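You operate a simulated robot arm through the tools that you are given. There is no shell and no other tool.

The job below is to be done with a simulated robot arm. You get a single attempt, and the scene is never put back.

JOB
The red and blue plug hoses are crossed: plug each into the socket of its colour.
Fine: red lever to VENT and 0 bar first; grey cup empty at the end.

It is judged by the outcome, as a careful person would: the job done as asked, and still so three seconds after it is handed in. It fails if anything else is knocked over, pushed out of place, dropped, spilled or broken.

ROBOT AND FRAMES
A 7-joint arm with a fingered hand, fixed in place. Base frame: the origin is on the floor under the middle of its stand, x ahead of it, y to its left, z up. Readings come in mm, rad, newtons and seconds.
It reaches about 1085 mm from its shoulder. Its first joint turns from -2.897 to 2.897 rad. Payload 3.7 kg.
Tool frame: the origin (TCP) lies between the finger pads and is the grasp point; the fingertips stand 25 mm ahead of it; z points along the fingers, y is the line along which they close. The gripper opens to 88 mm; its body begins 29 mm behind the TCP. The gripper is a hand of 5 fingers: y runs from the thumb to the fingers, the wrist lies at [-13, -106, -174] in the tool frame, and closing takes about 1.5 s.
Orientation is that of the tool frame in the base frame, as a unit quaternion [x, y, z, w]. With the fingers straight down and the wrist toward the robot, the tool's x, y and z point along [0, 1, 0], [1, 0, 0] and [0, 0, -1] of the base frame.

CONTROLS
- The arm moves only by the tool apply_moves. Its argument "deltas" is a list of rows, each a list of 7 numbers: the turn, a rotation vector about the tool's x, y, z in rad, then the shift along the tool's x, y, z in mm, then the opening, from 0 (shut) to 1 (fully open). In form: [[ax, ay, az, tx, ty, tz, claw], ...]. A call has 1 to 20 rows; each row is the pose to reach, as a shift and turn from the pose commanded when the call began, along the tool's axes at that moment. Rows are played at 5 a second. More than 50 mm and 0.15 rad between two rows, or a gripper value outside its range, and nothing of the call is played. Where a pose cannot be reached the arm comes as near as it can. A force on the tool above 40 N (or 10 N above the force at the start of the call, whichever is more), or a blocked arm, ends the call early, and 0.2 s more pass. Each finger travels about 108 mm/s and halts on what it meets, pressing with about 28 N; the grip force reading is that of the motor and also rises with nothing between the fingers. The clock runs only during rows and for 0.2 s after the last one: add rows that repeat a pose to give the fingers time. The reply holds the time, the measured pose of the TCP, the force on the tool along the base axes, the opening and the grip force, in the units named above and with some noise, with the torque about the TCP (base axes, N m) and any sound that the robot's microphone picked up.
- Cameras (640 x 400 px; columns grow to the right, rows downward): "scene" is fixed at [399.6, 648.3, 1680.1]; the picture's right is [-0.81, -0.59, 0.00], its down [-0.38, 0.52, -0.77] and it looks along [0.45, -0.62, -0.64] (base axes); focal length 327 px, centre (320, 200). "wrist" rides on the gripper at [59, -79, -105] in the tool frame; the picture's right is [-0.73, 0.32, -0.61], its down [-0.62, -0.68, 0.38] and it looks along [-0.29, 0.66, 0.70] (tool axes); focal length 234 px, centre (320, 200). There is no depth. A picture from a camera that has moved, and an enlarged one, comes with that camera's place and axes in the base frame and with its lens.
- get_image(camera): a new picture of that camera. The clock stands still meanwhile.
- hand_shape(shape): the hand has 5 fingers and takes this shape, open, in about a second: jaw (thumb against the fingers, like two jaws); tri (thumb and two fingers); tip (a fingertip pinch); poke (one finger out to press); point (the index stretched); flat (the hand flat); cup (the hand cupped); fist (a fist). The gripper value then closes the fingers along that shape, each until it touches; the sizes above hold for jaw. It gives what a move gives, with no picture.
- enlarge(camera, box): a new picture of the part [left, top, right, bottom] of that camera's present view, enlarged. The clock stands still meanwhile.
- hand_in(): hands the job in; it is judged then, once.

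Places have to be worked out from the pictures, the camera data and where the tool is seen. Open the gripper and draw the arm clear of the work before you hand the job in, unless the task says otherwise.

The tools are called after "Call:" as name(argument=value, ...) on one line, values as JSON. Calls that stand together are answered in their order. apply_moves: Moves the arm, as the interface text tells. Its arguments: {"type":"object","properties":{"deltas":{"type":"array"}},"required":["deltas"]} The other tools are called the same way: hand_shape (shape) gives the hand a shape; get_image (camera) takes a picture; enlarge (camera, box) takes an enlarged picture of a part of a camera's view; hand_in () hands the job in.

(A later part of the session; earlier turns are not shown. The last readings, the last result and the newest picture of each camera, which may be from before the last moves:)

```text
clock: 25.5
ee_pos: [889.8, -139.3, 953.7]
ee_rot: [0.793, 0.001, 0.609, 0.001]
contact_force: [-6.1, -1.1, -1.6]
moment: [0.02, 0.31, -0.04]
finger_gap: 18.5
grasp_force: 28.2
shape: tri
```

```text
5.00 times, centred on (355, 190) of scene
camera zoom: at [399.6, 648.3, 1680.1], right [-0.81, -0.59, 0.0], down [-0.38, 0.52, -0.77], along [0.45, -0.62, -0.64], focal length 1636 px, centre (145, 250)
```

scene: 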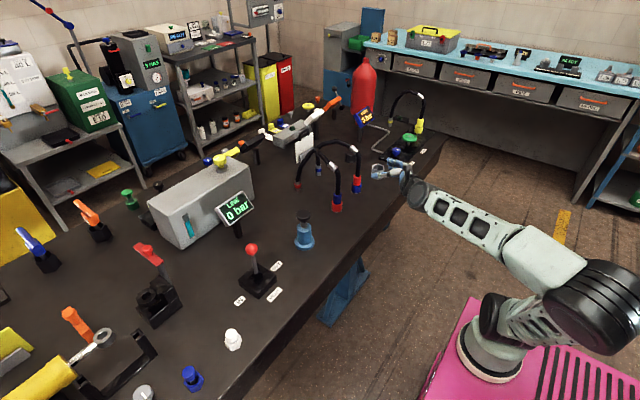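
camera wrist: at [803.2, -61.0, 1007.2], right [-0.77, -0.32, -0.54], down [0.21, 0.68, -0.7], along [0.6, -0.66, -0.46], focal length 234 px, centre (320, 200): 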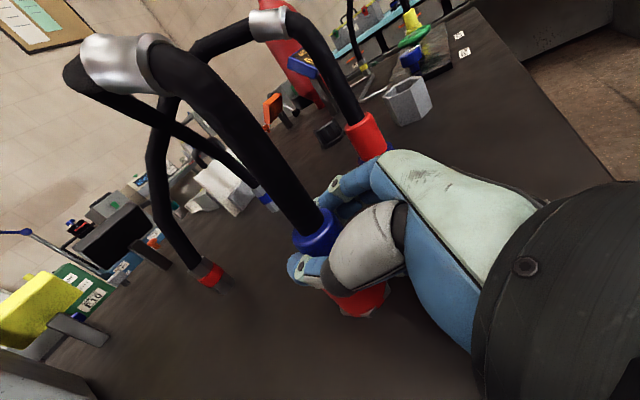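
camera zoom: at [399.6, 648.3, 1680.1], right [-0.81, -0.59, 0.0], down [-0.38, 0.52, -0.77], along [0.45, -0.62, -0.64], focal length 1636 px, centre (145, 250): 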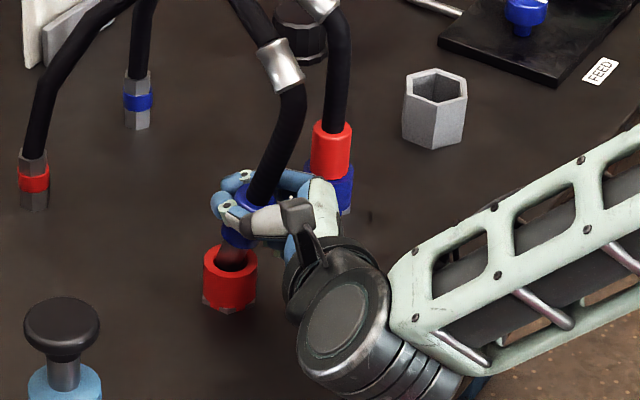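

The blue plug is clear of the red socket. I check how the plug is tilted in the grip before lifting further.

Call:
get_image(camera="wrist")

Call:
enlarge(camera="scene", box=[335, 175, 375, 220])

```text
taken
camera wrist: at [802.6, -60.9, 1037.5], right [-0.77, -0.32, -0.54], down [0.21, 0.68, -0.7], along [0.6, -0.66, -0.46], focal length 234 px, centre (320, 200)
```

wrist: 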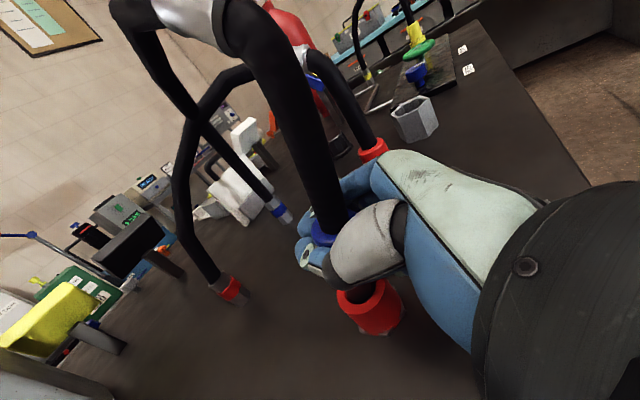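

```text
8.89 times, centred on (355, 198) of scene
camera zoom: at [399.6, 648.3, 1680.1], right [-0.81, -0.59, 0.0], down [-0.38, 0.52, -0.77], along [0.45, -0.62, -0.64], focal length 2909 px, centre (9, 222)
```

zoom: 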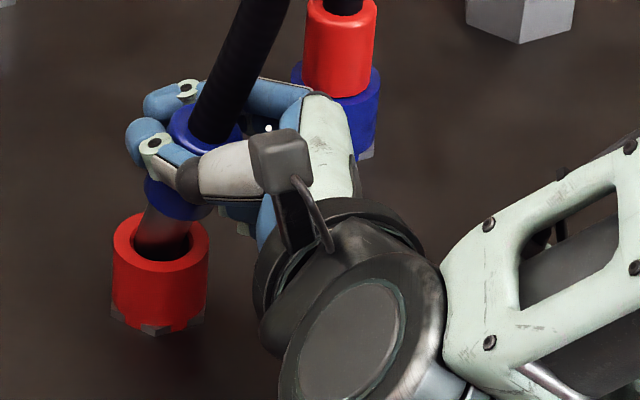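

The plug's metal nipple still dips into the socket and the plug leans somewhat. I lift another 30 mm to clear it completely and reassess.

Call:
apply_moves(deltas=[[0, 0, 0, 5.8, 0, -1.6, 0], [0, 0, 0, 11.6, 0, -3.1, 0], [0, 0, 0, 17.4, 0, -4.7, 0], [0, 0, 0, 23.2, 0, -6.2, 0], [0, 0, 0, 29, 0, -7.8, 0], [0, 0, 0, 34.8, 0, -9.3, 0]])

Call:
get_image(camera="wrist")

Call:
enlarge(camera="scene", box=[310, 110, 400, 220])

```text
clock: 26.9
ee_pos: [889.7, -139.7, 988.8]
ee_rot: [0.793, 0.0, 0.609, 0.0]
contact_force: [-0.2, -0.3, -2.2]
moment: [0.0, -0.01, -0.03]
finger_gap: 18.3
grasp_force: 27.9
shape: tri
```

```text
taken
camera wrist: at [802.5, -61.1, 1073.1], right [-0.77, -0.32, -0.54], down [0.21, 0.68, -0.7], along [0.6, -0.66, -0.46], focal length 234 px, centre (320, 200)
```

wrist: 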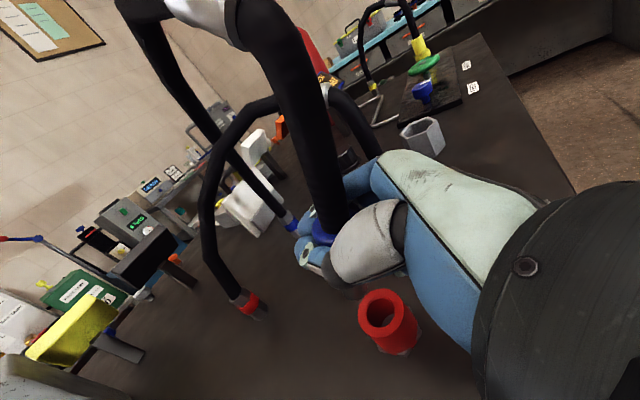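

```text
3.64 times, centred on (355, 165) of scene
camera zoom: at [399.6, 648.3, 1680.1], right [-0.81, -0.59, 0.0], down [-0.38, 0.52, -0.77], along [0.45, -0.62, -0.64], focal length 1190 px, centre (193, 327)
```

zoom: 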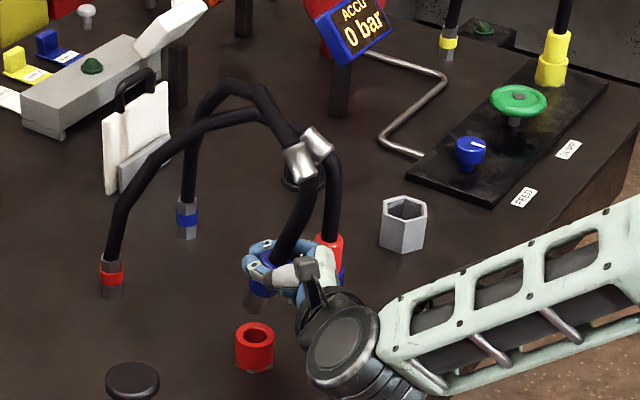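

The plug is free and the force is only about 2 N. I look closely at its tilt and nipple length before carrying it.

Call:
enlarge(camera="scene", box=[335, 160, 385, 215])

Call:
enlarge(camera="wrist", box=[270, 180, 430, 340])

```text
7.27 times, centred on (360, 188) of scene
camera zoom: at [399.6, 648.3, 1680.1], right [-0.81, -0.59, 0.0], down [-0.38, 0.52, -0.77], along [0.45, -0.62, -0.64], focal length 2380 px, centre (29, 291)
```

zoom: 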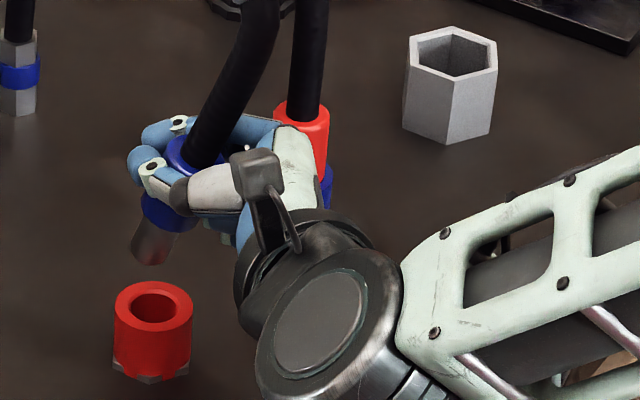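

```text
2.50 times, centred on (350, 260) of wrist
camera zoom: at [802.5, -61.1, 1073.1], right [-0.77, -0.32, -0.54], down [0.21, 0.68, -0.7], along [0.6, -0.66, -0.46], focal length 585 px, centre (245, 50)
```

zoom: 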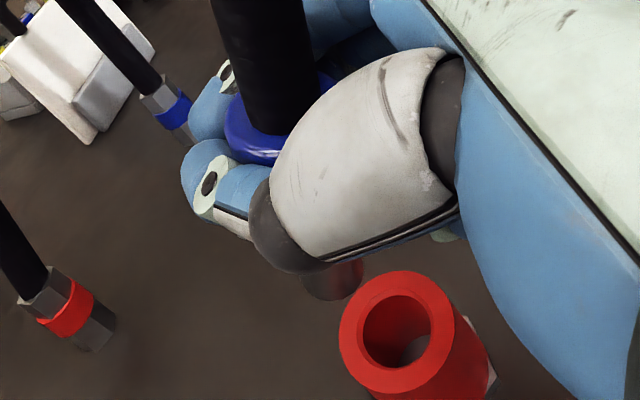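

Plug leans about 20° toward the hand, with a ~17 mm nipple about 22 mm long. I raise it well above the red hose's arch (to z≈1140) before carrying it sideways.

Call:
apply_moves(deltas=[[0, 0, 0, 27, 0, -15.5, 0], [0, 0, 0, 54, 0, -31, 0], [0, 0, 0, 81, 0, -46.6, 0], [0, 0, 0, 108, 0, -62, 0], [0, 0, 0, 135.5, 0, -77.7, 0], [0, 0, 0, 135.5, 0, -77.7, 0]])

Call:
get_image(camera="scene")

Call:
get_image(camera="wrist")

```text
clock: 28.3
ee_pos: [851.8, -137.6, 1141.1]
ee_rot: [0.794, 0.0, 0.608, 0.0]
contact_force: [-0.8, 0.1, -1.8]
moment: [-0.01, 0.01, 0.01]
finger_gap: 17.9
grasp_force: 28.2
shape: tri
```

```text
taken
```

scene: 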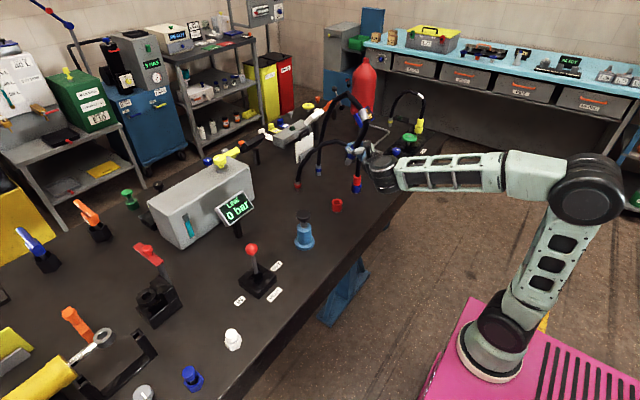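

```text
taken
camera wrist: at [763.2, -60.1, 1224.9], right [-0.77, -0.32, -0.54], down [0.21, 0.68, -0.7], along [0.6, -0.66, -0.46], focal length 234 px, centre (320, 200)
```

wrist: 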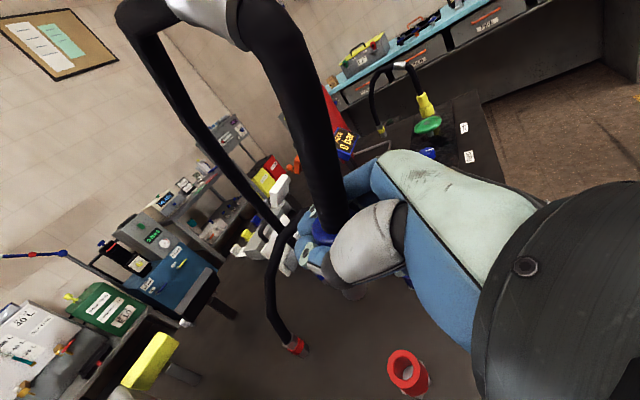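

The blue plug is above the red hose, whose arch looks undisturbed. I carry it to the right until it is over the grey cup, near (870,-414), still at z≈1140.

Call:
apply_moves(deltas=[[0, 0, 0, 0, 40, 0, 0], [0, 0, 0, 0, 80, 0, 0], [0, 0, 0, 0, 120, 0, 0], [0, 0, 0, 1, 160, 3, 0], [0, 0, 0, 2, 200, 8, 0], [0, 0, 0, 4, 240, 14, 0], [0, 0, 0, 5, 276, 19, 0], [0, 0, 0, 5, 276, 19, 0]])

Call:
get_image(camera="scene")

Call:
get_image(camera="wrist")

```text
clock: 30.1
ee_pos: [870.3, -414.7, 1140.1]
ee_rot: [0.794, 0.0, 0.608, -0.001]
contact_force: [0.3, 0.0, -1.8]
moment: [0.02, -0.02, -0.04]
finger_gap: 17.9
grasp_force: 28.1
shape: tri
```

```text
taken
```

scene: 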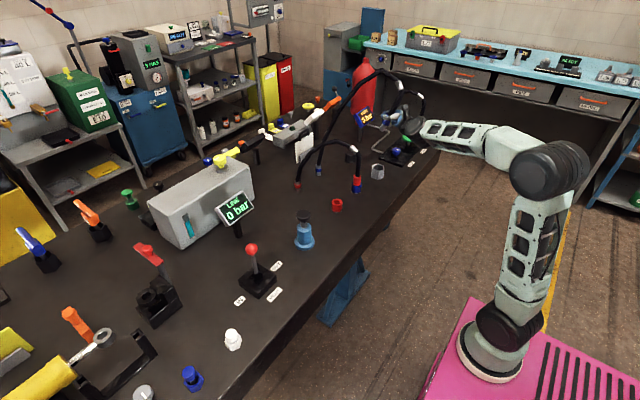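

```text
taken
camera wrist: at [782.5, -336.9, 1224.4], right [-0.77, -0.32, -0.54], down [0.21, 0.68, -0.7], along [0.6, -0.66, -0.46], focal length 234 px, centre (320, 200)
```

wrist: 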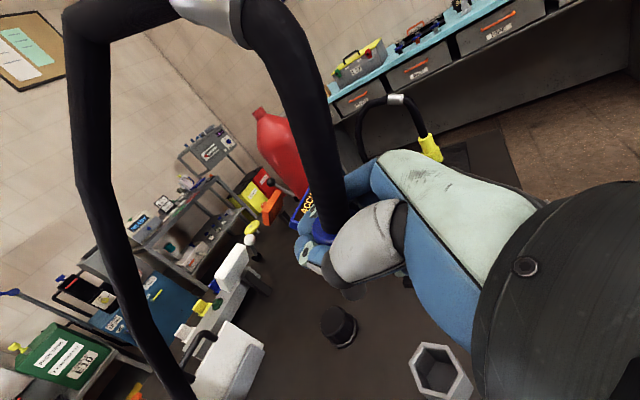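

I now zoom on the cup and the held plug to refine the cup centre and the plug's tilt.

Call:
enlarge(camera="wrist", box=[300, 220, 500, 400])

Call:
enlarge(camera="scene", box=[365, 105, 435, 185])

```text
2.22 times, centred on (400, 310) of wrist
camera zoom: at [782.5, -336.9, 1224.4], right [-0.77, -0.32, -0.54], down [0.21, 0.68, -0.7], along [0.6, -0.66, -0.46], focal length 520 px, centre (142, -44)
```

zoom: 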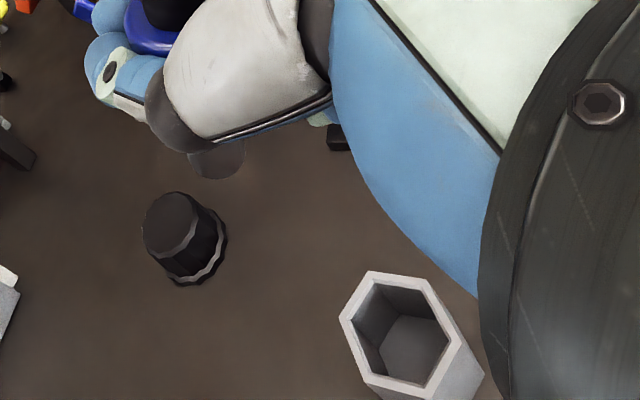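

```text
5.00 times, centred on (400, 145) of scene
camera zoom: at [399.6, 648.3, 1680.1], right [-0.81, -0.59, 0.0], down [-0.38, 0.52, -0.77], along [0.45, -0.62, -0.64], focal length 1636 px, centre (-80, 475)
```

zoom: 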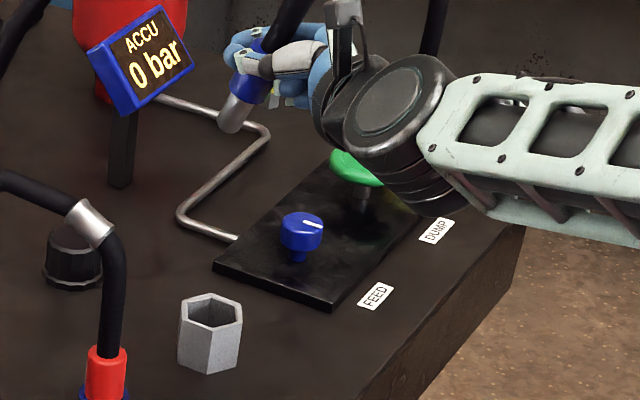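

The cup centre is near (874,-417), rim z≈909. I rotate the hand about 17° nose-down so the plug hangs vertical, staying at height, then check.

Call:
apply_moves(deltas=[[0, -0.1, 0, 0, 0, 0, 0], [0, -0.2, 0, 0, 0, 0, 0], [0, -0.3, 0, 0, 0, 0, 0], [0, -0.3, 0, 0, 0, 0, 0]])

Call:
enlarge(camera="scene", box=[365, 85, 435, 185])

Call:
get_image(camera="wrist")

```text
clock: 31.1
ee_pos: [870.0, -414.4, 1139.4]
ee_rot: [0.876, 0.0, 0.483, -0.001]
contact_force: [-0.4, 0.2, -1.7]
moment: [0.01, 0.01, 0.0]
finger_gap: 17.8
grasp_force: 28.0
shape: tri
out of reach, approached as far as the arm can: row 2
```

```text
4.00 times, centred on (400, 135) of scene
camera zoom: at [399.6, 648.3, 1680.1], right [-0.81, -0.59, 0.0], down [-0.38, 0.52, -0.77], along [0.45, -0.62, -0.64], focal length 1309 px, centre (0, 460)
```

zoom: 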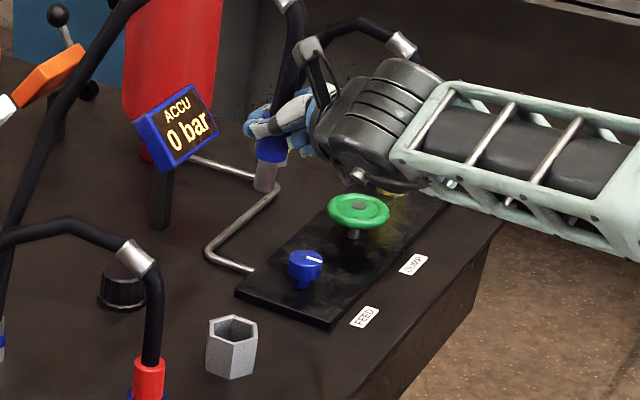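

```text
taken
camera wrist: at [811.3, -337.0, 1246.3], right [-0.9, -0.32, -0.29], down [-0.01, 0.68, -0.73], along [0.43, -0.66, -0.62], focal length 234 px, centre (320, 200)
```

wrist: 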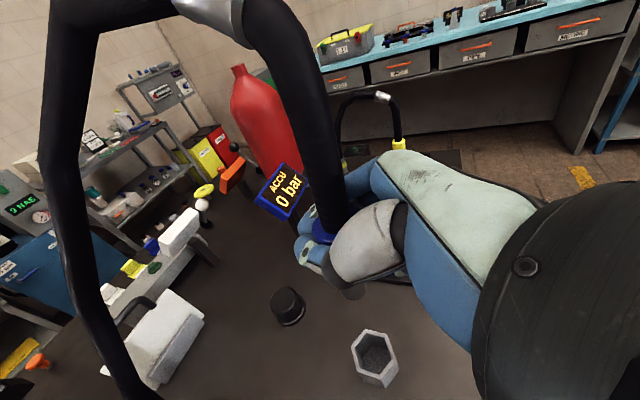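

The plug now hangs vertical; the grip slid up to the hose just above the plug (gap 17.8 mm = hose diameter), with the nipple tip about 65 mm below the TCP. I zoom in on the wrist view to measure the nipple tip against the cup.

Call:
enlarge(camera="wrist", box=[290, 200, 430, 400])

Call:
enlarge(camera="scene", box=[370, 100, 410, 150])

```text
2.00 times, centred on (360, 300) of wrist
camera zoom: at [811.3, -337.0, 1246.3], right [-0.9, -0.32, -0.29], down [-0.01, 0.68, -0.73], along [0.43, -0.66, -0.62], focal length 468 px, centre (240, 0)
```

zoom: 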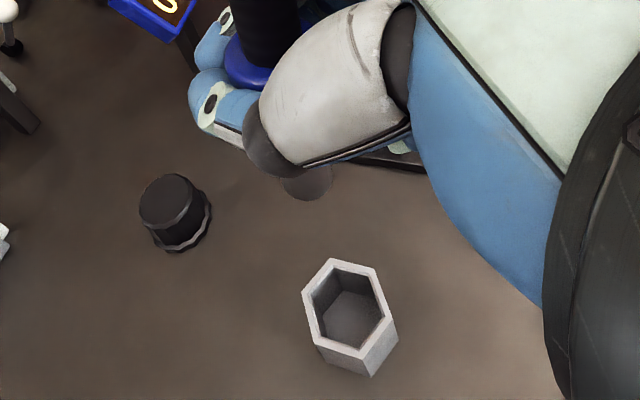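

```text
8.00 times, centred on (390, 125) of scene
camera zoom: at [399.6, 648.3, 1680.1], right [-0.81, -0.59, 0.0], down [-0.38, 0.52, -0.77], along [0.45, -0.62, -0.64], focal length 2618 px, centre (-240, 800)
```

zoom: 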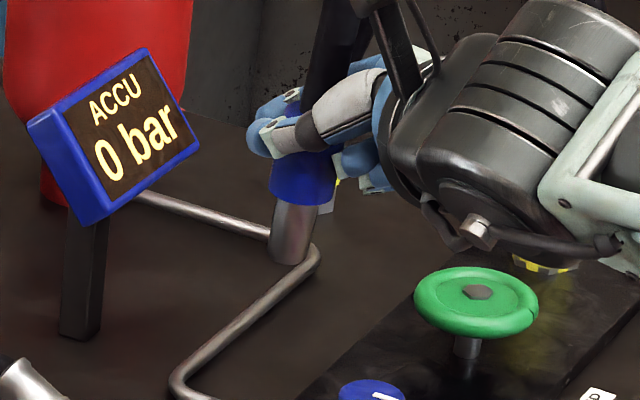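

Nipple tip is at about TCP + (-7,-1,-62); cup centre about (875,-416), so I shift the TCP to x≈882, y≈-416 and lower to z≈990, leaving the nipple about 20 mm above the rim.

Call:
apply_moves(deltas=[[0, 0, 0, -24, 0.4, 18, 0], [0, 0, 0, -48, 0.8, 36, 0], [0, 0, 0, -72, 1.2, 54, 0], [0, 0, 0, -96, 1.6, 72, 0], [0, 0, 0, -120.5, 2, 90, 0], [0, 0, 0, -120.5, 2, 90, 0]])

Call:
enlarge(camera="wrist", box=[290, 200, 430, 360])

Call:
enlarge(camera="scene", box=[345, 110, 415, 190])

```text
clock: 32.5
ee_pos: [880.9, -416.9, 989.6]
ee_rot: [0.876, 0.0, 0.483, 0.0]
contact_force: [-0.2, -0.5, -2.0]
moment: [0.01, 0.0, 0.02]
finger_gap: 17.8
grasp_force: 28.5
shape: tri
```

```text
2.50 times, centred on (360, 280) of wrist
camera zoom: at [822.7, -338.6, 1095.4], right [-0.9, -0.32, -0.29], down [-0.01, 0.68, -0.73], along [0.43, -0.66, -0.62], focal length 585 px, centre (220, 0)
```

zoom: 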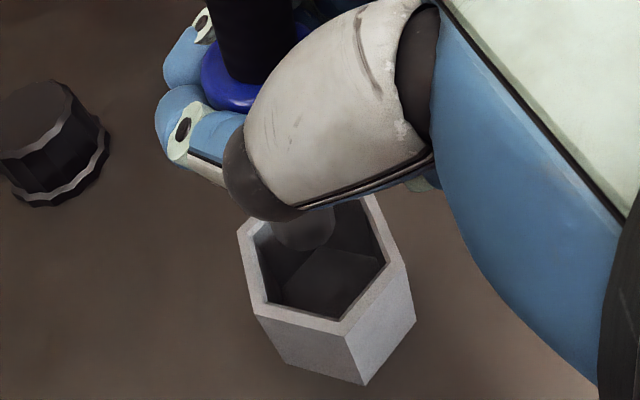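

```text
5.00 times, centred on (380, 150) of scene
camera zoom: at [399.6, 648.3, 1680.1], right [-0.81, -0.59, 0.0], down [-0.38, 0.52, -0.77], along [0.45, -0.62, -0.64], focal length 1636 px, centre (20, 450)
```

zoom: 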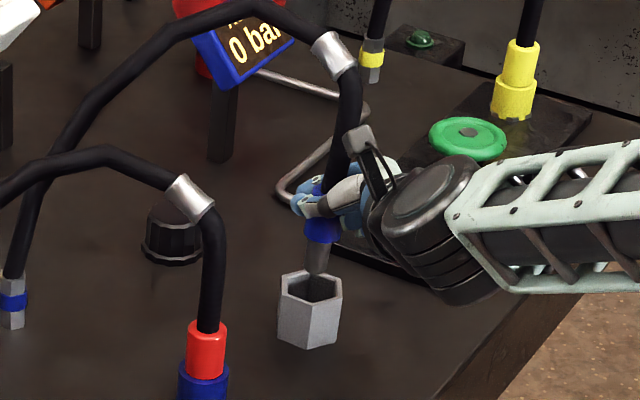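

The nipple is over the cup opening, a few millimetres off centre. I correct by (-3,+3) and lower about 49 mm into the cup, watching the force.

Call:
apply_moves(deltas=[[0, 0, 0, -1.6, -3, -2.5, 0], [0, 0, 0, -10, -3, 2.7, 0], [0, 0, 0, -18.5, -3, 8, 0], [0, 0, 0, -27, -3, 13.3, 0], [0, 0, 0, -35.5, -3, 18.6, 0], [0, 0, 0, -43.1, -3, 23.6, 0], [0, 0, 0, -43.1, -3, 23.6, 0]])

Call:
enlarge(camera="wrist", box=[290, 180, 430, 340])

Call:
enlarge(camera="scene", box=[345, 110, 415, 190])

```text
clock: 34.1
ee_pos: [879.1, -413.8, 940.8]
ee_rot: [0.876, 0.0, 0.483, 0.0]
contact_force: [0.2, 0.9, -2.2]
moment: [0.0, -0.03, -0.01]
finger_gap: 18.1
grasp_force: 27.5
shape: tri
```

```text
2.50 times, centred on (360, 260) of wrist
camera zoom: at [820.3, -336.2, 1046.6], right [-0.9, -0.32, -0.29], down [-0.01, 0.68, -0.73], along [0.43, -0.66, -0.62], focal length 585 px, centre (220, 50)
```

zoom: 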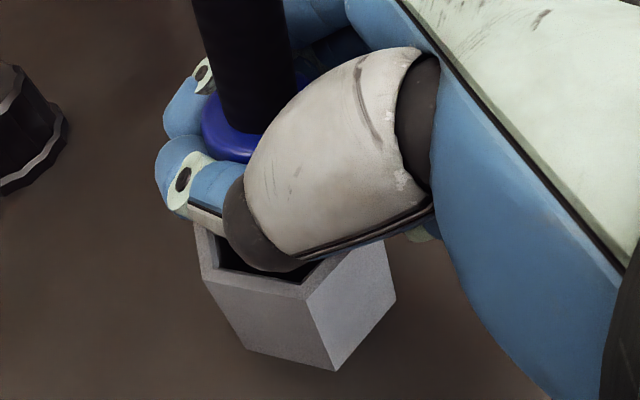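

```text
5.00 times, centred on (380, 150) of scene
camera zoom: at [399.6, 648.3, 1680.1], right [-0.81, -0.59, 0.0], down [-0.38, 0.52, -0.77], along [0.45, -0.62, -0.64], focal length 1636 px, centre (20, 450)
```

zoom: 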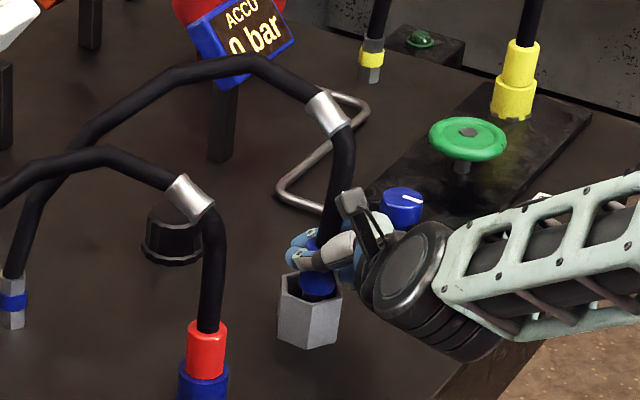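

No contact yet, and the nipple is inside the cup. I lower another 6 mm in small steps, feeling for the floor.

Call:
apply_moves(deltas=[[0, 0, 0, -1.7, 0, 1.1, 0], [0, 0, 0, -3.4, 0, 2.1, 0], [0, 0, 0, -5.1, 0, 3.2, 0], [0, 0, 0, -5.1, 0, 3.2, 0]])

Call:
enlarge(camera="scene", box=[360, 140, 400, 190])

```text
clock: 35.1
ee_pos: [879.1, -416.2, 935.0]
ee_rot: [0.875, 0.0, 0.484, 0.0]
contact_force: [1.4, -1.3, 6.9]
moment: [-0.07, 0.13, 0.05]
finger_gap: 18.0
grasp_force: 27.5
shape: tri
```

```text
8.00 times, centred on (380, 165) of scene
camera zoom: at [399.6, 648.3, 1680.1], right [-0.81, -0.59, 0.0], down [-0.38, 0.52, -0.77], along [0.45, -0.62, -0.64], focal length 2618 px, centre (-160, 480)
```

zoom: 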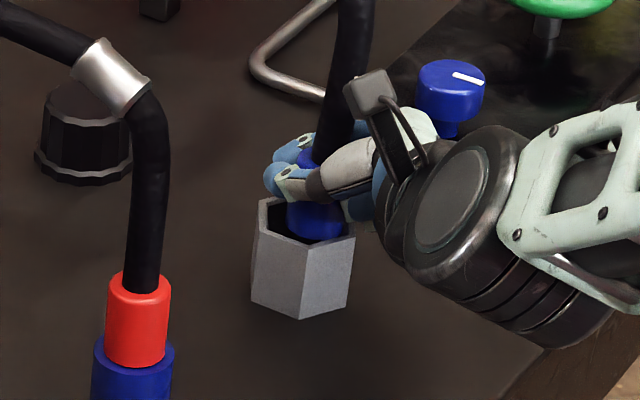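

Floor contact felt (about 9 N), so the plug is seated in the cup. I open gently, lifting a few millimetres as the fingers spread, then back straight out along the fingers.

Call:
apply_moves(deltas=[[0, 0, 0, 0, 0, 0, 0.3], [0, 0, 0, 0, 0, 0, 0.45], [0, 0, 0, 1.5, 0, -1, 0.55], [0, 0, 0, 3.5, 0, -2, 0.7], [0, 0, 0, 5, 0, -3, 0.85], [0, 0, 0, 5, 0, -3, 1], [0, 0, 0, 5, 0, -3, 1], [0, 0, 0, 5, 0, -3, 1]])

Call:
get_image(camera="wrist")

Call:
enlarge(camera="scene", box=[345, 110, 415, 190])

```text
clock: 36.9
ee_pos: [878.3, -414.0, 941.0]
ee_rot: [0.876, -0.001, 0.483, 0.0]
contact_force: [-1.3, 0.6, -0.1]
moment: [0.02, -0.03, 0.01]
finger_gap: 87.6
grasp_force: 0.2
shape: tri
```

```text
taken
camera wrist: at [820.0, -336.0, 1046.8], right [-0.9, -0.32, -0.29], down [-0.01, 0.68, -0.73], along [0.43, -0.66, -0.62], focal length 234 px, centre (320, 200)
```

wrist: 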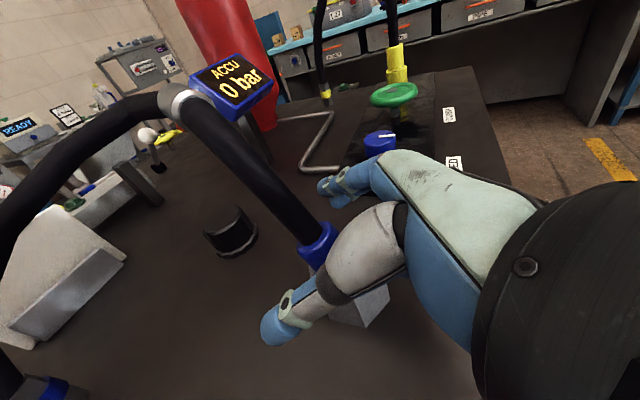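

```text
5.00 times, centred on (380, 150) of scene
camera zoom: at [399.6, 648.3, 1680.1], right [-0.81, -0.59, 0.0], down [-0.38, 0.52, -0.77], along [0.45, -0.62, -0.64], focal length 1636 px, centre (20, 450)
```

zoom: 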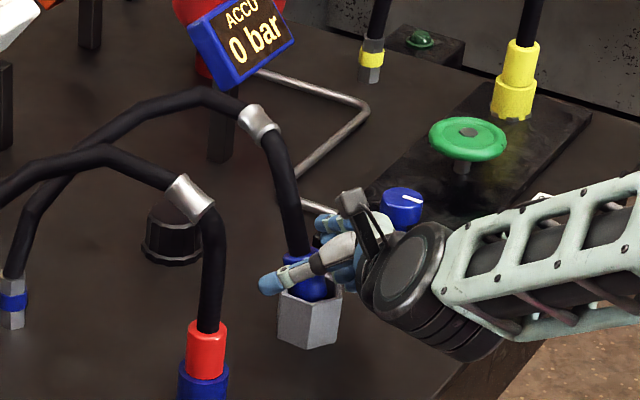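

The blue plug stays in the cup, leaning toward its base, and the cup has not moved. I back out along the fingers by 110 mm.

Call:
apply_moves(deltas=[[0, 0, 0, 0, 0, -20, 1], [0, 0, 0, 0, 0, -45, 1], [0, 0, 0, 0, 0, -75, 1], [0, 0, 0, 0, 0, -110, 1], [0, 0, 0, 0, 0, -110, 1]])

Call:
get_image(camera="scene")

Call:
get_image(camera="wrist")

```text
clock: 38.1
ee_pos: [785.2, -414.2, 999.0]
ee_rot: [0.875, 0.0, 0.484, -0.001]
contact_force: [0.1, -0.3, 0.5]
moment: [0.03, -0.01, -0.02]
finger_gap: 87.6
grasp_force: 0.1
shape: tri
```

```text
taken
```

scene: 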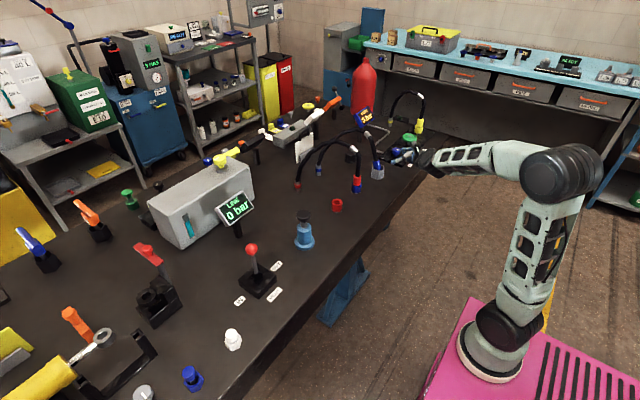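

```text
taken
camera wrist: at [726.4, -336.0, 1105.4], right [-0.9, -0.32, -0.29], down [-0.01, 0.68, -0.73], along [0.43, -0.66, -0.62], focal length 234 px, centre (320, 200)
```

wrist: 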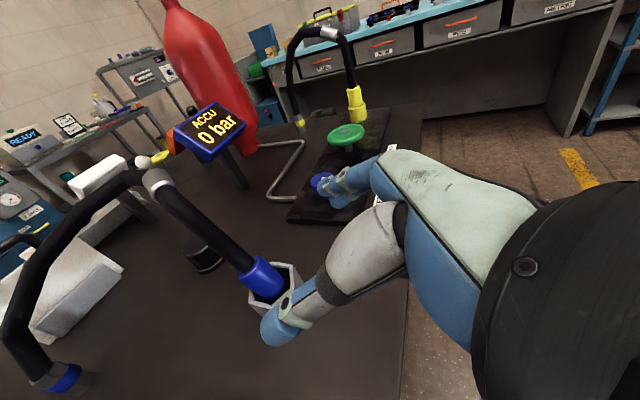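

Blue is parked. The red plug's axis is about (891,-277), so I move to a pre-grasp in front of it, keeping the ~32° nose-down attitude that left the first plug vertical.

Call:
apply_moves(deltas=[[0, 0, 0, 0, -30, 0, 1], [0, 0, 0, 0, -62, 0, 1], [0, 0, 0, 0, -95, 5, 1], [0, 0, 0, -2, -120, 18, 1], [0, 0, 0, -4.4, -136, 37, 1], [0, 0, 0, -4.4, -136, 37, 1]])

Call:
get_image(camera="wrist")

Call:
enlarge(camera="scene", box=[310, 120, 400, 220])

```text
clock: 39.5
ee_pos: [816.6, -278.2, 976.3]
ee_rot: [0.875, 0.0, 0.484, 0.0]
contact_force: [0.2, 0.7, 0.6]
moment: [0.01, 0.01, -0.01]
finger_gap: 87.8
grasp_force: 0.1
shape: tri
```

```text
taken
camera wrist: at [756.7, -200.1, 1082.0], right [-0.9, -0.32, -0.29], down [-0.01, 0.68, -0.73], along [0.43, -0.66, -0.62], focal length 234 px, centre (320, 200)
```

wrist: 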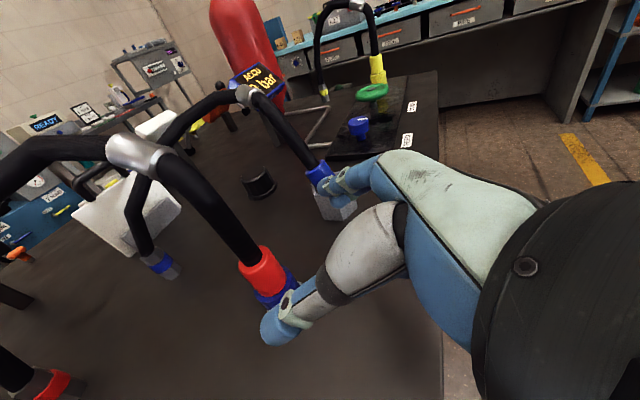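

```text
4.00 times, centred on (355, 170) of scene
camera zoom: at [399.6, 648.3, 1680.1], right [-0.81, -0.59, 0.0], down [-0.38, 0.52, -0.77], along [0.45, -0.62, -0.64], focal length 1309 px, centre (180, 320)
```

zoom: 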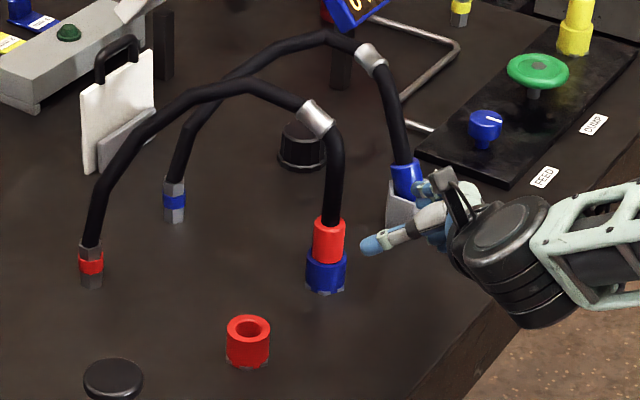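

Now the hoses no longer cross. I enlarge the wrist view to pin down the red plug's axis.

Call:
enlarge(camera="wrist", box=[200, 210, 340, 350])

Call:
enlarge(camera="scene", box=[340, 160, 400, 220])

```text
2.86 times, centred on (270, 280) of wrist
camera zoom: at [756.7, -200.1, 1082.0], right [-0.9, -0.32, -0.29], down [-0.01, 0.68, -0.73], along [0.43, -0.66, -0.62], focal length 669 px, centre (463, -29)
```

zoom: 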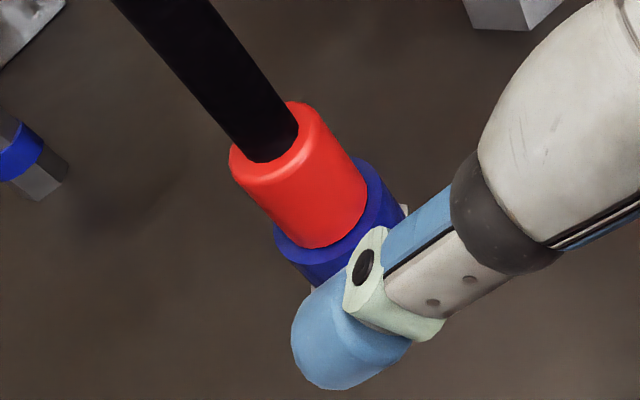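

```text
6.67 times, centred on (370, 190) of scene
camera zoom: at [399.6, 648.3, 1680.1], right [-0.81, -0.59, 0.0], down [-0.38, 0.52, -0.77], along [0.45, -0.62, -0.64], focal length 2182 px, centre (-13, 267)
```

zoom: 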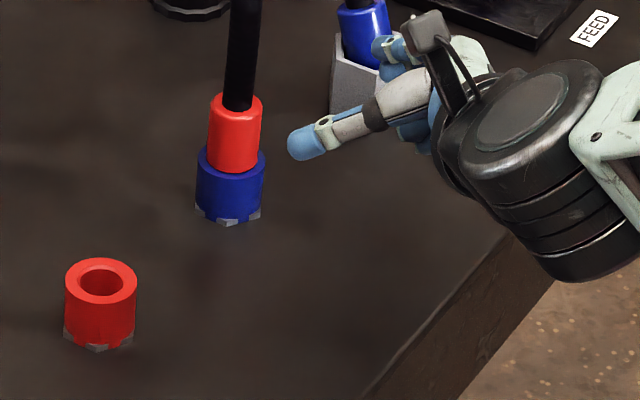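

Red plug axis is at about (892,-277.5). I advance along the fingers about 90 mm so the TCP reaches the axis at z≈929.

Call:
apply_moves(deltas=[[0, 0, 0, 0.3, 0.1, 22, 1], [0, 0, 0, 0.7, 0.2, 45, 1], [0, 0, 0, 1.1, 0.4, 68, 1], [0, 0, 0, 1.5, 0.5, 82, 1], [0, 0, 0, 1.5, 0.5, 90.6, 1], [0, 0, 0, 1.5, 0.5, 90.6, 1]])

Call:
get_image(camera="wrist")

Call:
enlarge(camera="scene", box=[340, 150, 400, 220])

```text
clock: 40.9
ee_pos: [892.3, -278.5, 929.0]
ee_rot: [0.876, 0.0, 0.483, 0.0]
contact_force: [-0.7, -0.2, -0.6]
moment: [-0.01, -0.01, -0.03]
finger_gap: 87.6
grasp_force: 0.0
shape: tri
```

```text
taken
camera wrist: at [833.7, -200.5, 1034.8], right [-0.9, -0.32, -0.29], down [-0.01, 0.68, -0.73], along [0.43, -0.66, -0.62], focal length 234 px, centre (320, 200)
```

wrist: 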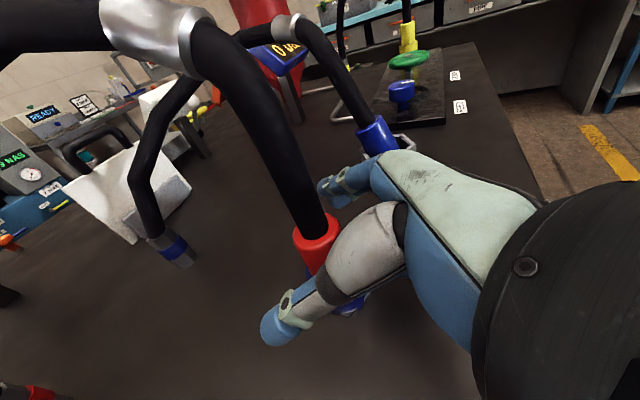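

```text
5.71 times, centred on (370, 185) of scene
camera zoom: at [399.6, 648.3, 1680.1], right [-0.81, -0.59, 0.0], down [-0.38, 0.52, -0.77], along [0.45, -0.62, -0.64], focal length 1870 px, centre (34, 286)
```

zoom: 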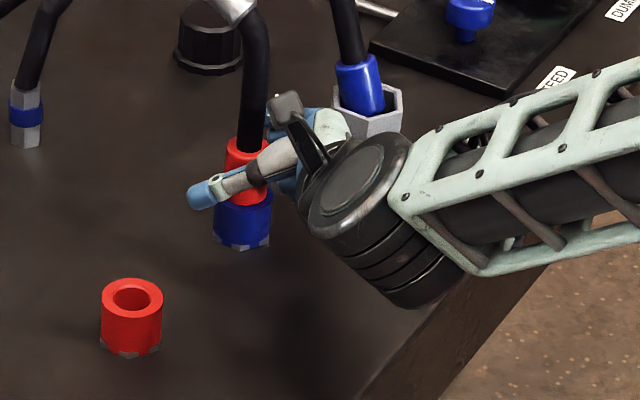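

The red plug lies between thumb and fingers and the parked blue plug is well clear. I close the grip.

Call:
apply_moves(deltas=[[0, 0, 0, 0, 0, 0, 0.7], [0, 0, 0, 0, 0, 0, 0.5], [0, 0, 0, 0, 0, 0, 0.35], [0, 0, 0, 0, 0, 0, 0.2], [0, 0, 0, 0, 0, 0, 0.1], [0, 0, 0, 0, 0, 0, 0.0], [0, 0, 0, 0, 0, 0, 0.0], [0, 0, 0, 0, 0, 0, 0.0]])

Call:
get_image(camera="wrist")

Call:
enlarge(camera="scene", box=[340, 150, 400, 220])

```text
clock: 42.7
ee_pos: [892.4, -277.9, 929.7]
ee_rot: [0.875, -0.001, 0.483, 0.0]
contact_force: [1.9, -0.8, 1.7]
moment: [0.01, -0.03, -0.02]
finger_gap: 21.0
grasp_force: 28.5
shape: tri
```

```text
taken
camera wrist: at [833.6, -200.5, 1035.0], right [-0.9, -0.32, -0.29], down [-0.01, 0.68, -0.73], along [0.43, -0.66, -0.62], focal length 234 px, centre (320, 200)
```

wrist: 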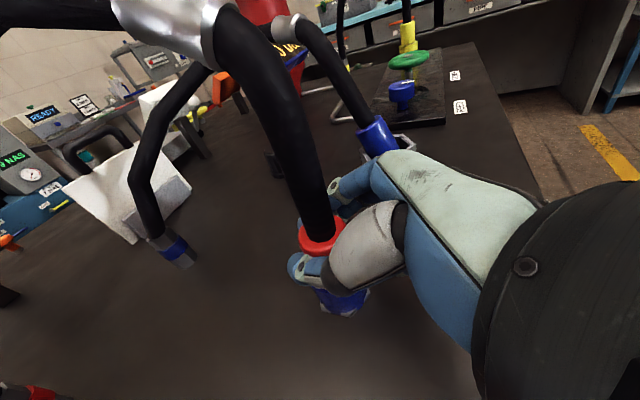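

```text
5.71 times, centred on (370, 185) of scene
camera zoom: at [399.6, 648.3, 1680.1], right [-0.81, -0.59, 0.0], down [-0.38, 0.52, -0.77], along [0.45, -0.62, -0.64], focal length 1870 px, centre (34, 286)
```

zoom: 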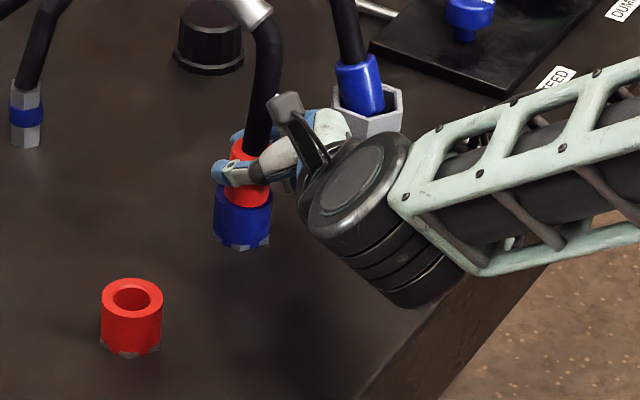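

Red plug gripped at 28 N. I pull straight up 40 mm in small steps.

Call:
apply_moves(deltas=[[0, 0, 0, 3.4, 0, -2.1, 0], [0, 0, 0, 6.8, 0, -4.3, 0], [0, 0, 0, 10.2, 0, -6.4, 0], [0, 0, 0, 13.5, 0, -8.5, 0], [0, 0, 0, 16.9, 0, -10.7, 0], [0, 0, 0, 20.3, 0, -12.8, 0], [0, 0, 0, 23.7, 0, -14.9, 0], [0, 0, 0, 27.1, 0, -17.1, 0], [0, 0, 0, 30.5, 0, -19.2, 0], [0, 0, 0, 33.8, 0, -21.3, 0]])

Call:
enlarge(camera="scene", box=[340, 150, 400, 220])

Call:
get_image(camera="wrist")

```text
clock: 44.9
ee_pos: [892.3, -279.4, 969.3]
ee_rot: [0.875, -0.001, 0.484, 0.001]
contact_force: [1.4, -0.2, -0.6]
moment: [-0.02, -0.03, 0.03]
finger_gap: 14.8
grasp_force: 28.3
shape: tri
```

```text
5.71 times, centred on (370, 185) of scene
camera zoom: at [399.6, 648.3, 1680.1], right [-0.81, -0.59, 0.0], down [-0.38, 0.52, -0.77], along [0.45, -0.62, -0.64], focal length 1870 px, centre (34, 286)
```

zoom: 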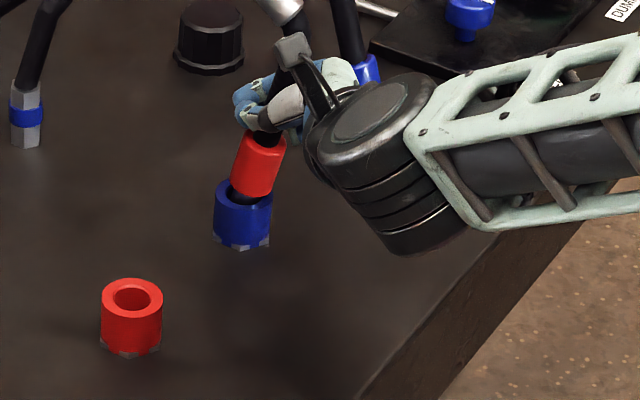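

```text
taken
camera wrist: at [833.1, -201.1, 1075.2], right [-0.9, -0.32, -0.29], down [-0.01, 0.68, -0.73], along [0.43, -0.66, -0.62], focal length 234 px, centre (320, 200)
```

wrist: 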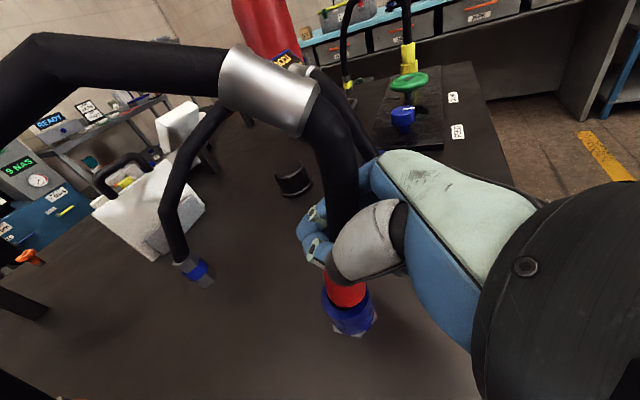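

The fingers slipped up onto the hose just above the plug (gap 14.8 mm), and the plug is part-way out and leaning. Forces are near zero, so I keep lifting gently to see if it comes out with the hose grip.

Call:
apply_moves(deltas=[[0, 0, 0, 4.2, 0, -2.7, 0], [0, 0, 0, 8.5, 0, -5.3, 0], [0, 0, 0, 12.7, 0, -8, 0], [0, 0, 0, 16.9, 0, -10.7, 0], [0, 0, 0, 21.2, 0, -13.3, 0], [0, 0, 0, 25.4, 0, -16, 0]])

Call:
enlarge(camera="scene", box=[340, 140, 400, 210])

Call:
enlarge(camera="wrist", box=[270, 180, 430, 360])

```text
clock: 46.3
ee_pos: [893.1, -278.7, 998.5]
ee_rot: [0.876, 0.0, 0.483, 0.001]
contact_force: [0.1, -0.2, -0.2]
moment: [0.0, 0.01, -0.02]
finger_gap: 15.1
grasp_force: 27.6
shape: tri
```

```text
5.71 times, centred on (370, 175) of scene
camera zoom: at [399.6, 648.3, 1680.1], right [-0.81, -0.59, 0.0], down [-0.38, 0.52, -0.77], along [0.45, -0.62, -0.64], focal length 1870 px, centre (34, 343)
```

zoom: 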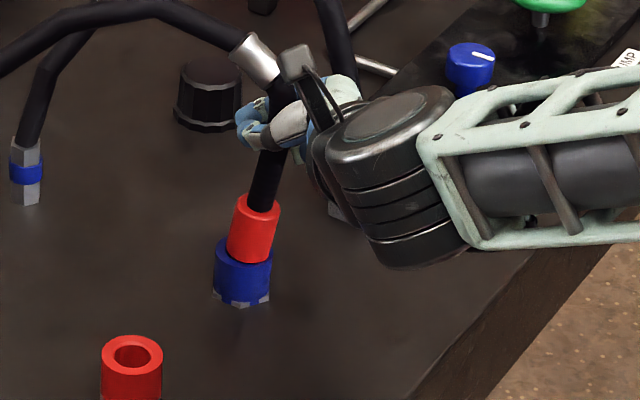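

```text
2.22 times, centred on (350, 270) of wrist
camera zoom: at [833.7, -200.8, 1105.5], right [-0.9, -0.32, -0.29], down [-0.01, 0.68, -0.73], along [0.43, -0.66, -0.62], focal length 520 px, centre (253, 44)
```

zoom: 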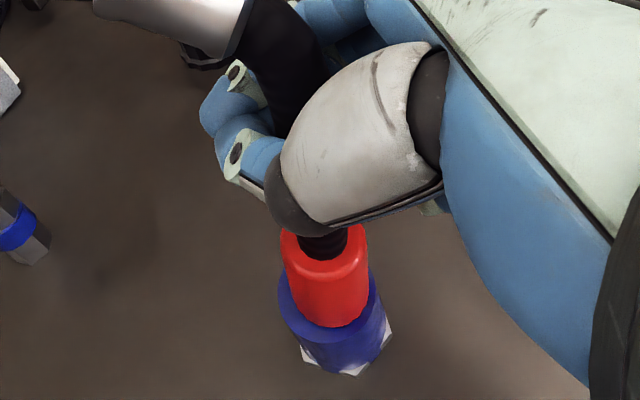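

The hand only slid up the hose and the plug dropped back into its socket, so I need a lower grip on the plug body. I open, back off along the fingers, and flatten the hand's tilt to about 13°.

Call:
apply_moves(deltas=[[0, 0, 0, 0, 0, 0, 0.4], [0, 0, 0, 0, 0, 0, 0.7], [0, 0, 0, 0, 0, 0, 1], [0, 0, 0, 0, 0, 0, 1], [0, 0, 0, 0, 0, 0, 1], [0, 0, 0, 0, 0, -25, 1], [0, 0, 0, 0, 0, -55, 1], [0, 0, 0, 0, 0, -85, 1], [0, 0.11, 0, 0, 0, -85, 1], [0, 0.22, 0, 0, 0, -85, 1], [0, 0.335, 0, 0, 0, -85, 1], [0, 0.335, 0, 0, 0, -85, 1]])

Call:
get_image(camera="wrist")

Call:
enlarge(camera="scene", box=[310, 120, 400, 220])

```text
clock: 48.9
ee_pos: [821.2, -277.5, 1044.0]
ee_rot: [0.782, 0.0, 0.623, 0.0]
contact_force: [-0.1, -0.4, -0.5]
moment: [0.01, -0.02, 0.02]
finger_gap: 87.8
grasp_force: 0.0
shape: tri
```

```text
taken
camera wrist: at [729.9, -200.7, 1125.8], right [-0.75, -0.32, -0.57], down [0.23, 0.68, -0.69], along [0.61, -0.66, -0.44], focal length 234 px, centre (320, 200)
```

wrist: 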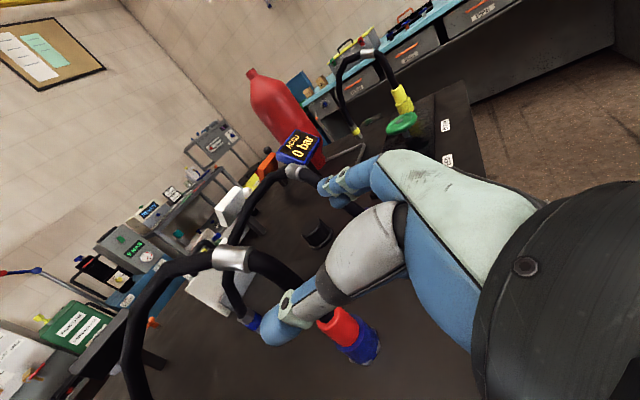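

```text
4.00 times, centred on (355, 170) of scene
camera zoom: at [399.6, 648.3, 1680.1], right [-0.81, -0.59, 0.0], down [-0.38, 0.52, -0.77], along [0.45, -0.62, -0.64], focal length 1309 px, centre (180, 320)
```

zoom: 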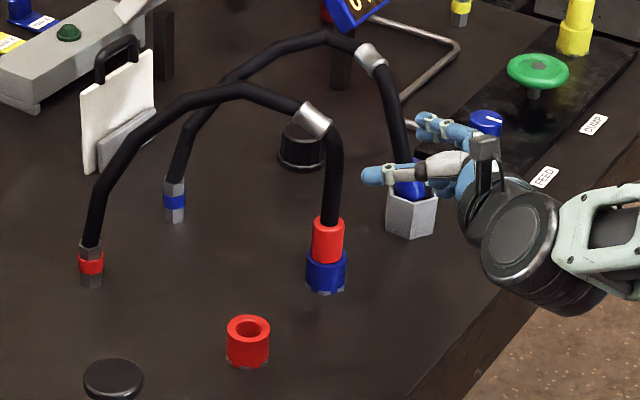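

The red plug stands upright back in the blue socket. I go down to pre-grasp and advance to the axis at z≈920, lower on the plug body than before, keeping the fingers open.

Call:
apply_moves(deltas=[[0, 0, 0, -35, 0, 2.6, 1], [0, 0, 0, -70, 0, 5.2, 1], [0, 0, 0, -104.9, 0, 7.8, 1], [0, 0, 0, -104.9, 0, 30, 1], [0, 0, 0, -104.9, 0, 55, 1], [0, 0, 0, -104.9, 0, 78, 1], [0, 0, 0, -104.9, 0, 90, 1], [0, 0, 0, -104.9, 0, 98, 1], [0, 0, 0, -104.9, 0, 98, 1]])

Call:
get_image(camera="wrist")

Call:
enlarge(camera="scene", box=[340, 150, 400, 220])

```text
clock: 50.9
ee_pos: [892.9, -278.5, 920.5]
ee_rot: [0.782, 0.0, 0.623, -0.001]
contact_force: [-1.1, -0.2, -0.1]
moment: [0.04, -0.02, -0.01]
finger_gap: 87.7
grasp_force: 0.0
shape: tri
```

```text
taken
camera wrist: at [802.3, -200.2, 1001.1], right [-0.75, -0.32, -0.57], down [0.23, 0.68, -0.69], along [0.61, -0.66, -0.44], focal length 234 px, centre (320, 200)
```

wrist: 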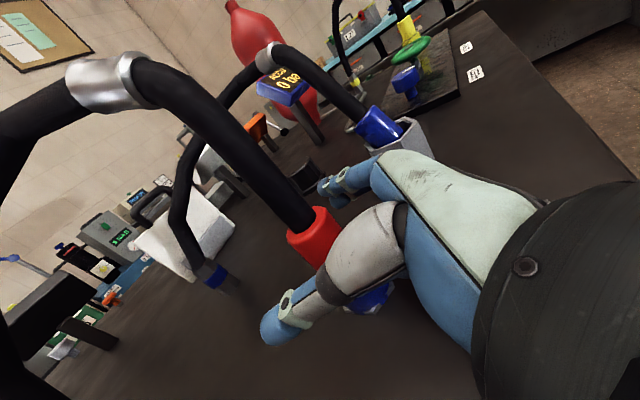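

```text
5.71 times, centred on (370, 185) of scene
camera zoom: at [399.6, 648.3, 1680.1], right [-0.81, -0.59, 0.0], down [-0.38, 0.52, -0.77], along [0.45, -0.62, -0.64], focal length 1870 px, centre (34, 286)
```

zoom: 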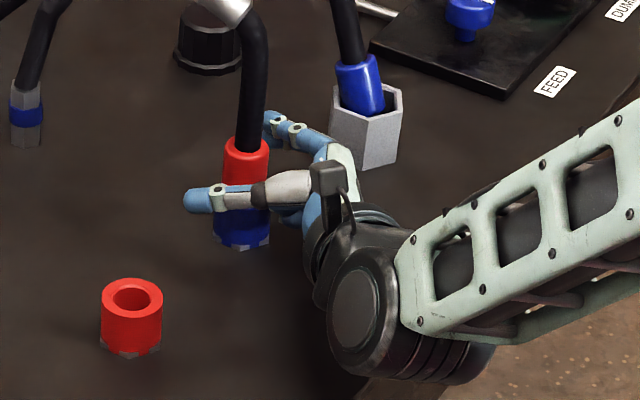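

The hand sits lower now, without contact. I close the grip on the red plug body.

Call:
apply_moves(deltas=[[0, 0, 0, 0, 0, 0, 0.7], [0, 0, 0, 0, 0, 0, 0.5], [0, 0, 0, 0, 0, 0, 0.35], [0, 0, 0, 0, 0, 0, 0.2], [0, 0, 0, 0, 0, 0, 0.1], [0, 0, 0, 0, 0, 0, 0.0], [0, 0, 0, 0, 0, 0, 0.0], [0, 0, 0, 0, 0, 0, 0.0]])

Call:
enlarge(camera="wrist", box=[260, 170, 420, 340])

Call:
enlarge(camera="scene", box=[340, 150, 400, 220])

```text
clock: 52.7
ee_pos: [891.5, -278.8, 919.5]
ee_rot: [0.783, -0.001, 0.622, 0.0]
contact_force: [4.3, 0.2, 2.8]
moment: [-0.06, -0.08, -0.02]
finger_gap: 20.8
grasp_force: 28.1
shape: tri
```

```text
2.35 times, centred on (340, 255) of wrist
camera zoom: at [802.3, -200.2, 1001.3], right [-0.75, -0.32, -0.57], down [0.23, 0.68, -0.69], along [0.61, -0.66, -0.44], focal length 551 px, centre (273, 71)
```

zoom: 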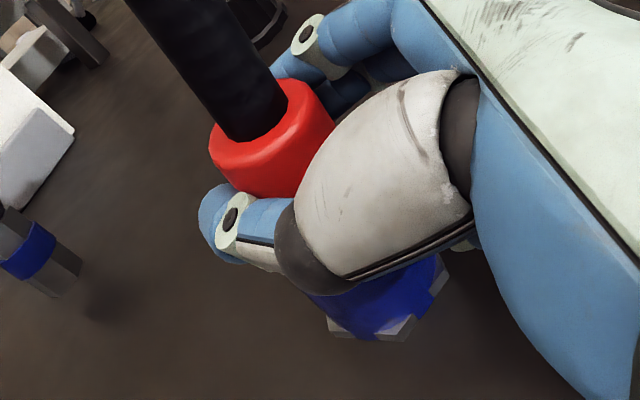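

```text
5.71 times, centred on (370, 185) of scene
camera zoom: at [399.6, 648.3, 1680.1], right [-0.81, -0.59, 0.0], down [-0.38, 0.52, -0.77], along [0.45, -0.62, -0.64], focal length 1870 px, centre (34, 286)
```

zoom: 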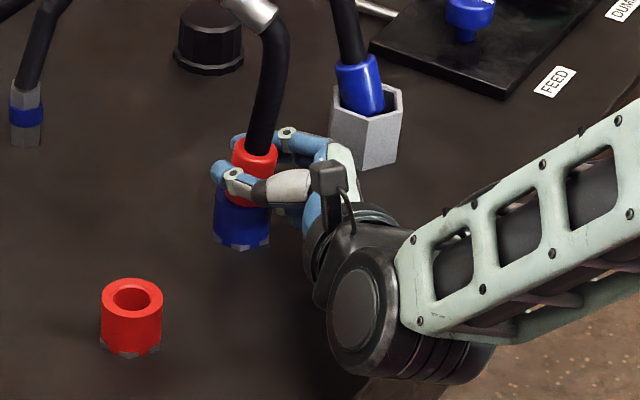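

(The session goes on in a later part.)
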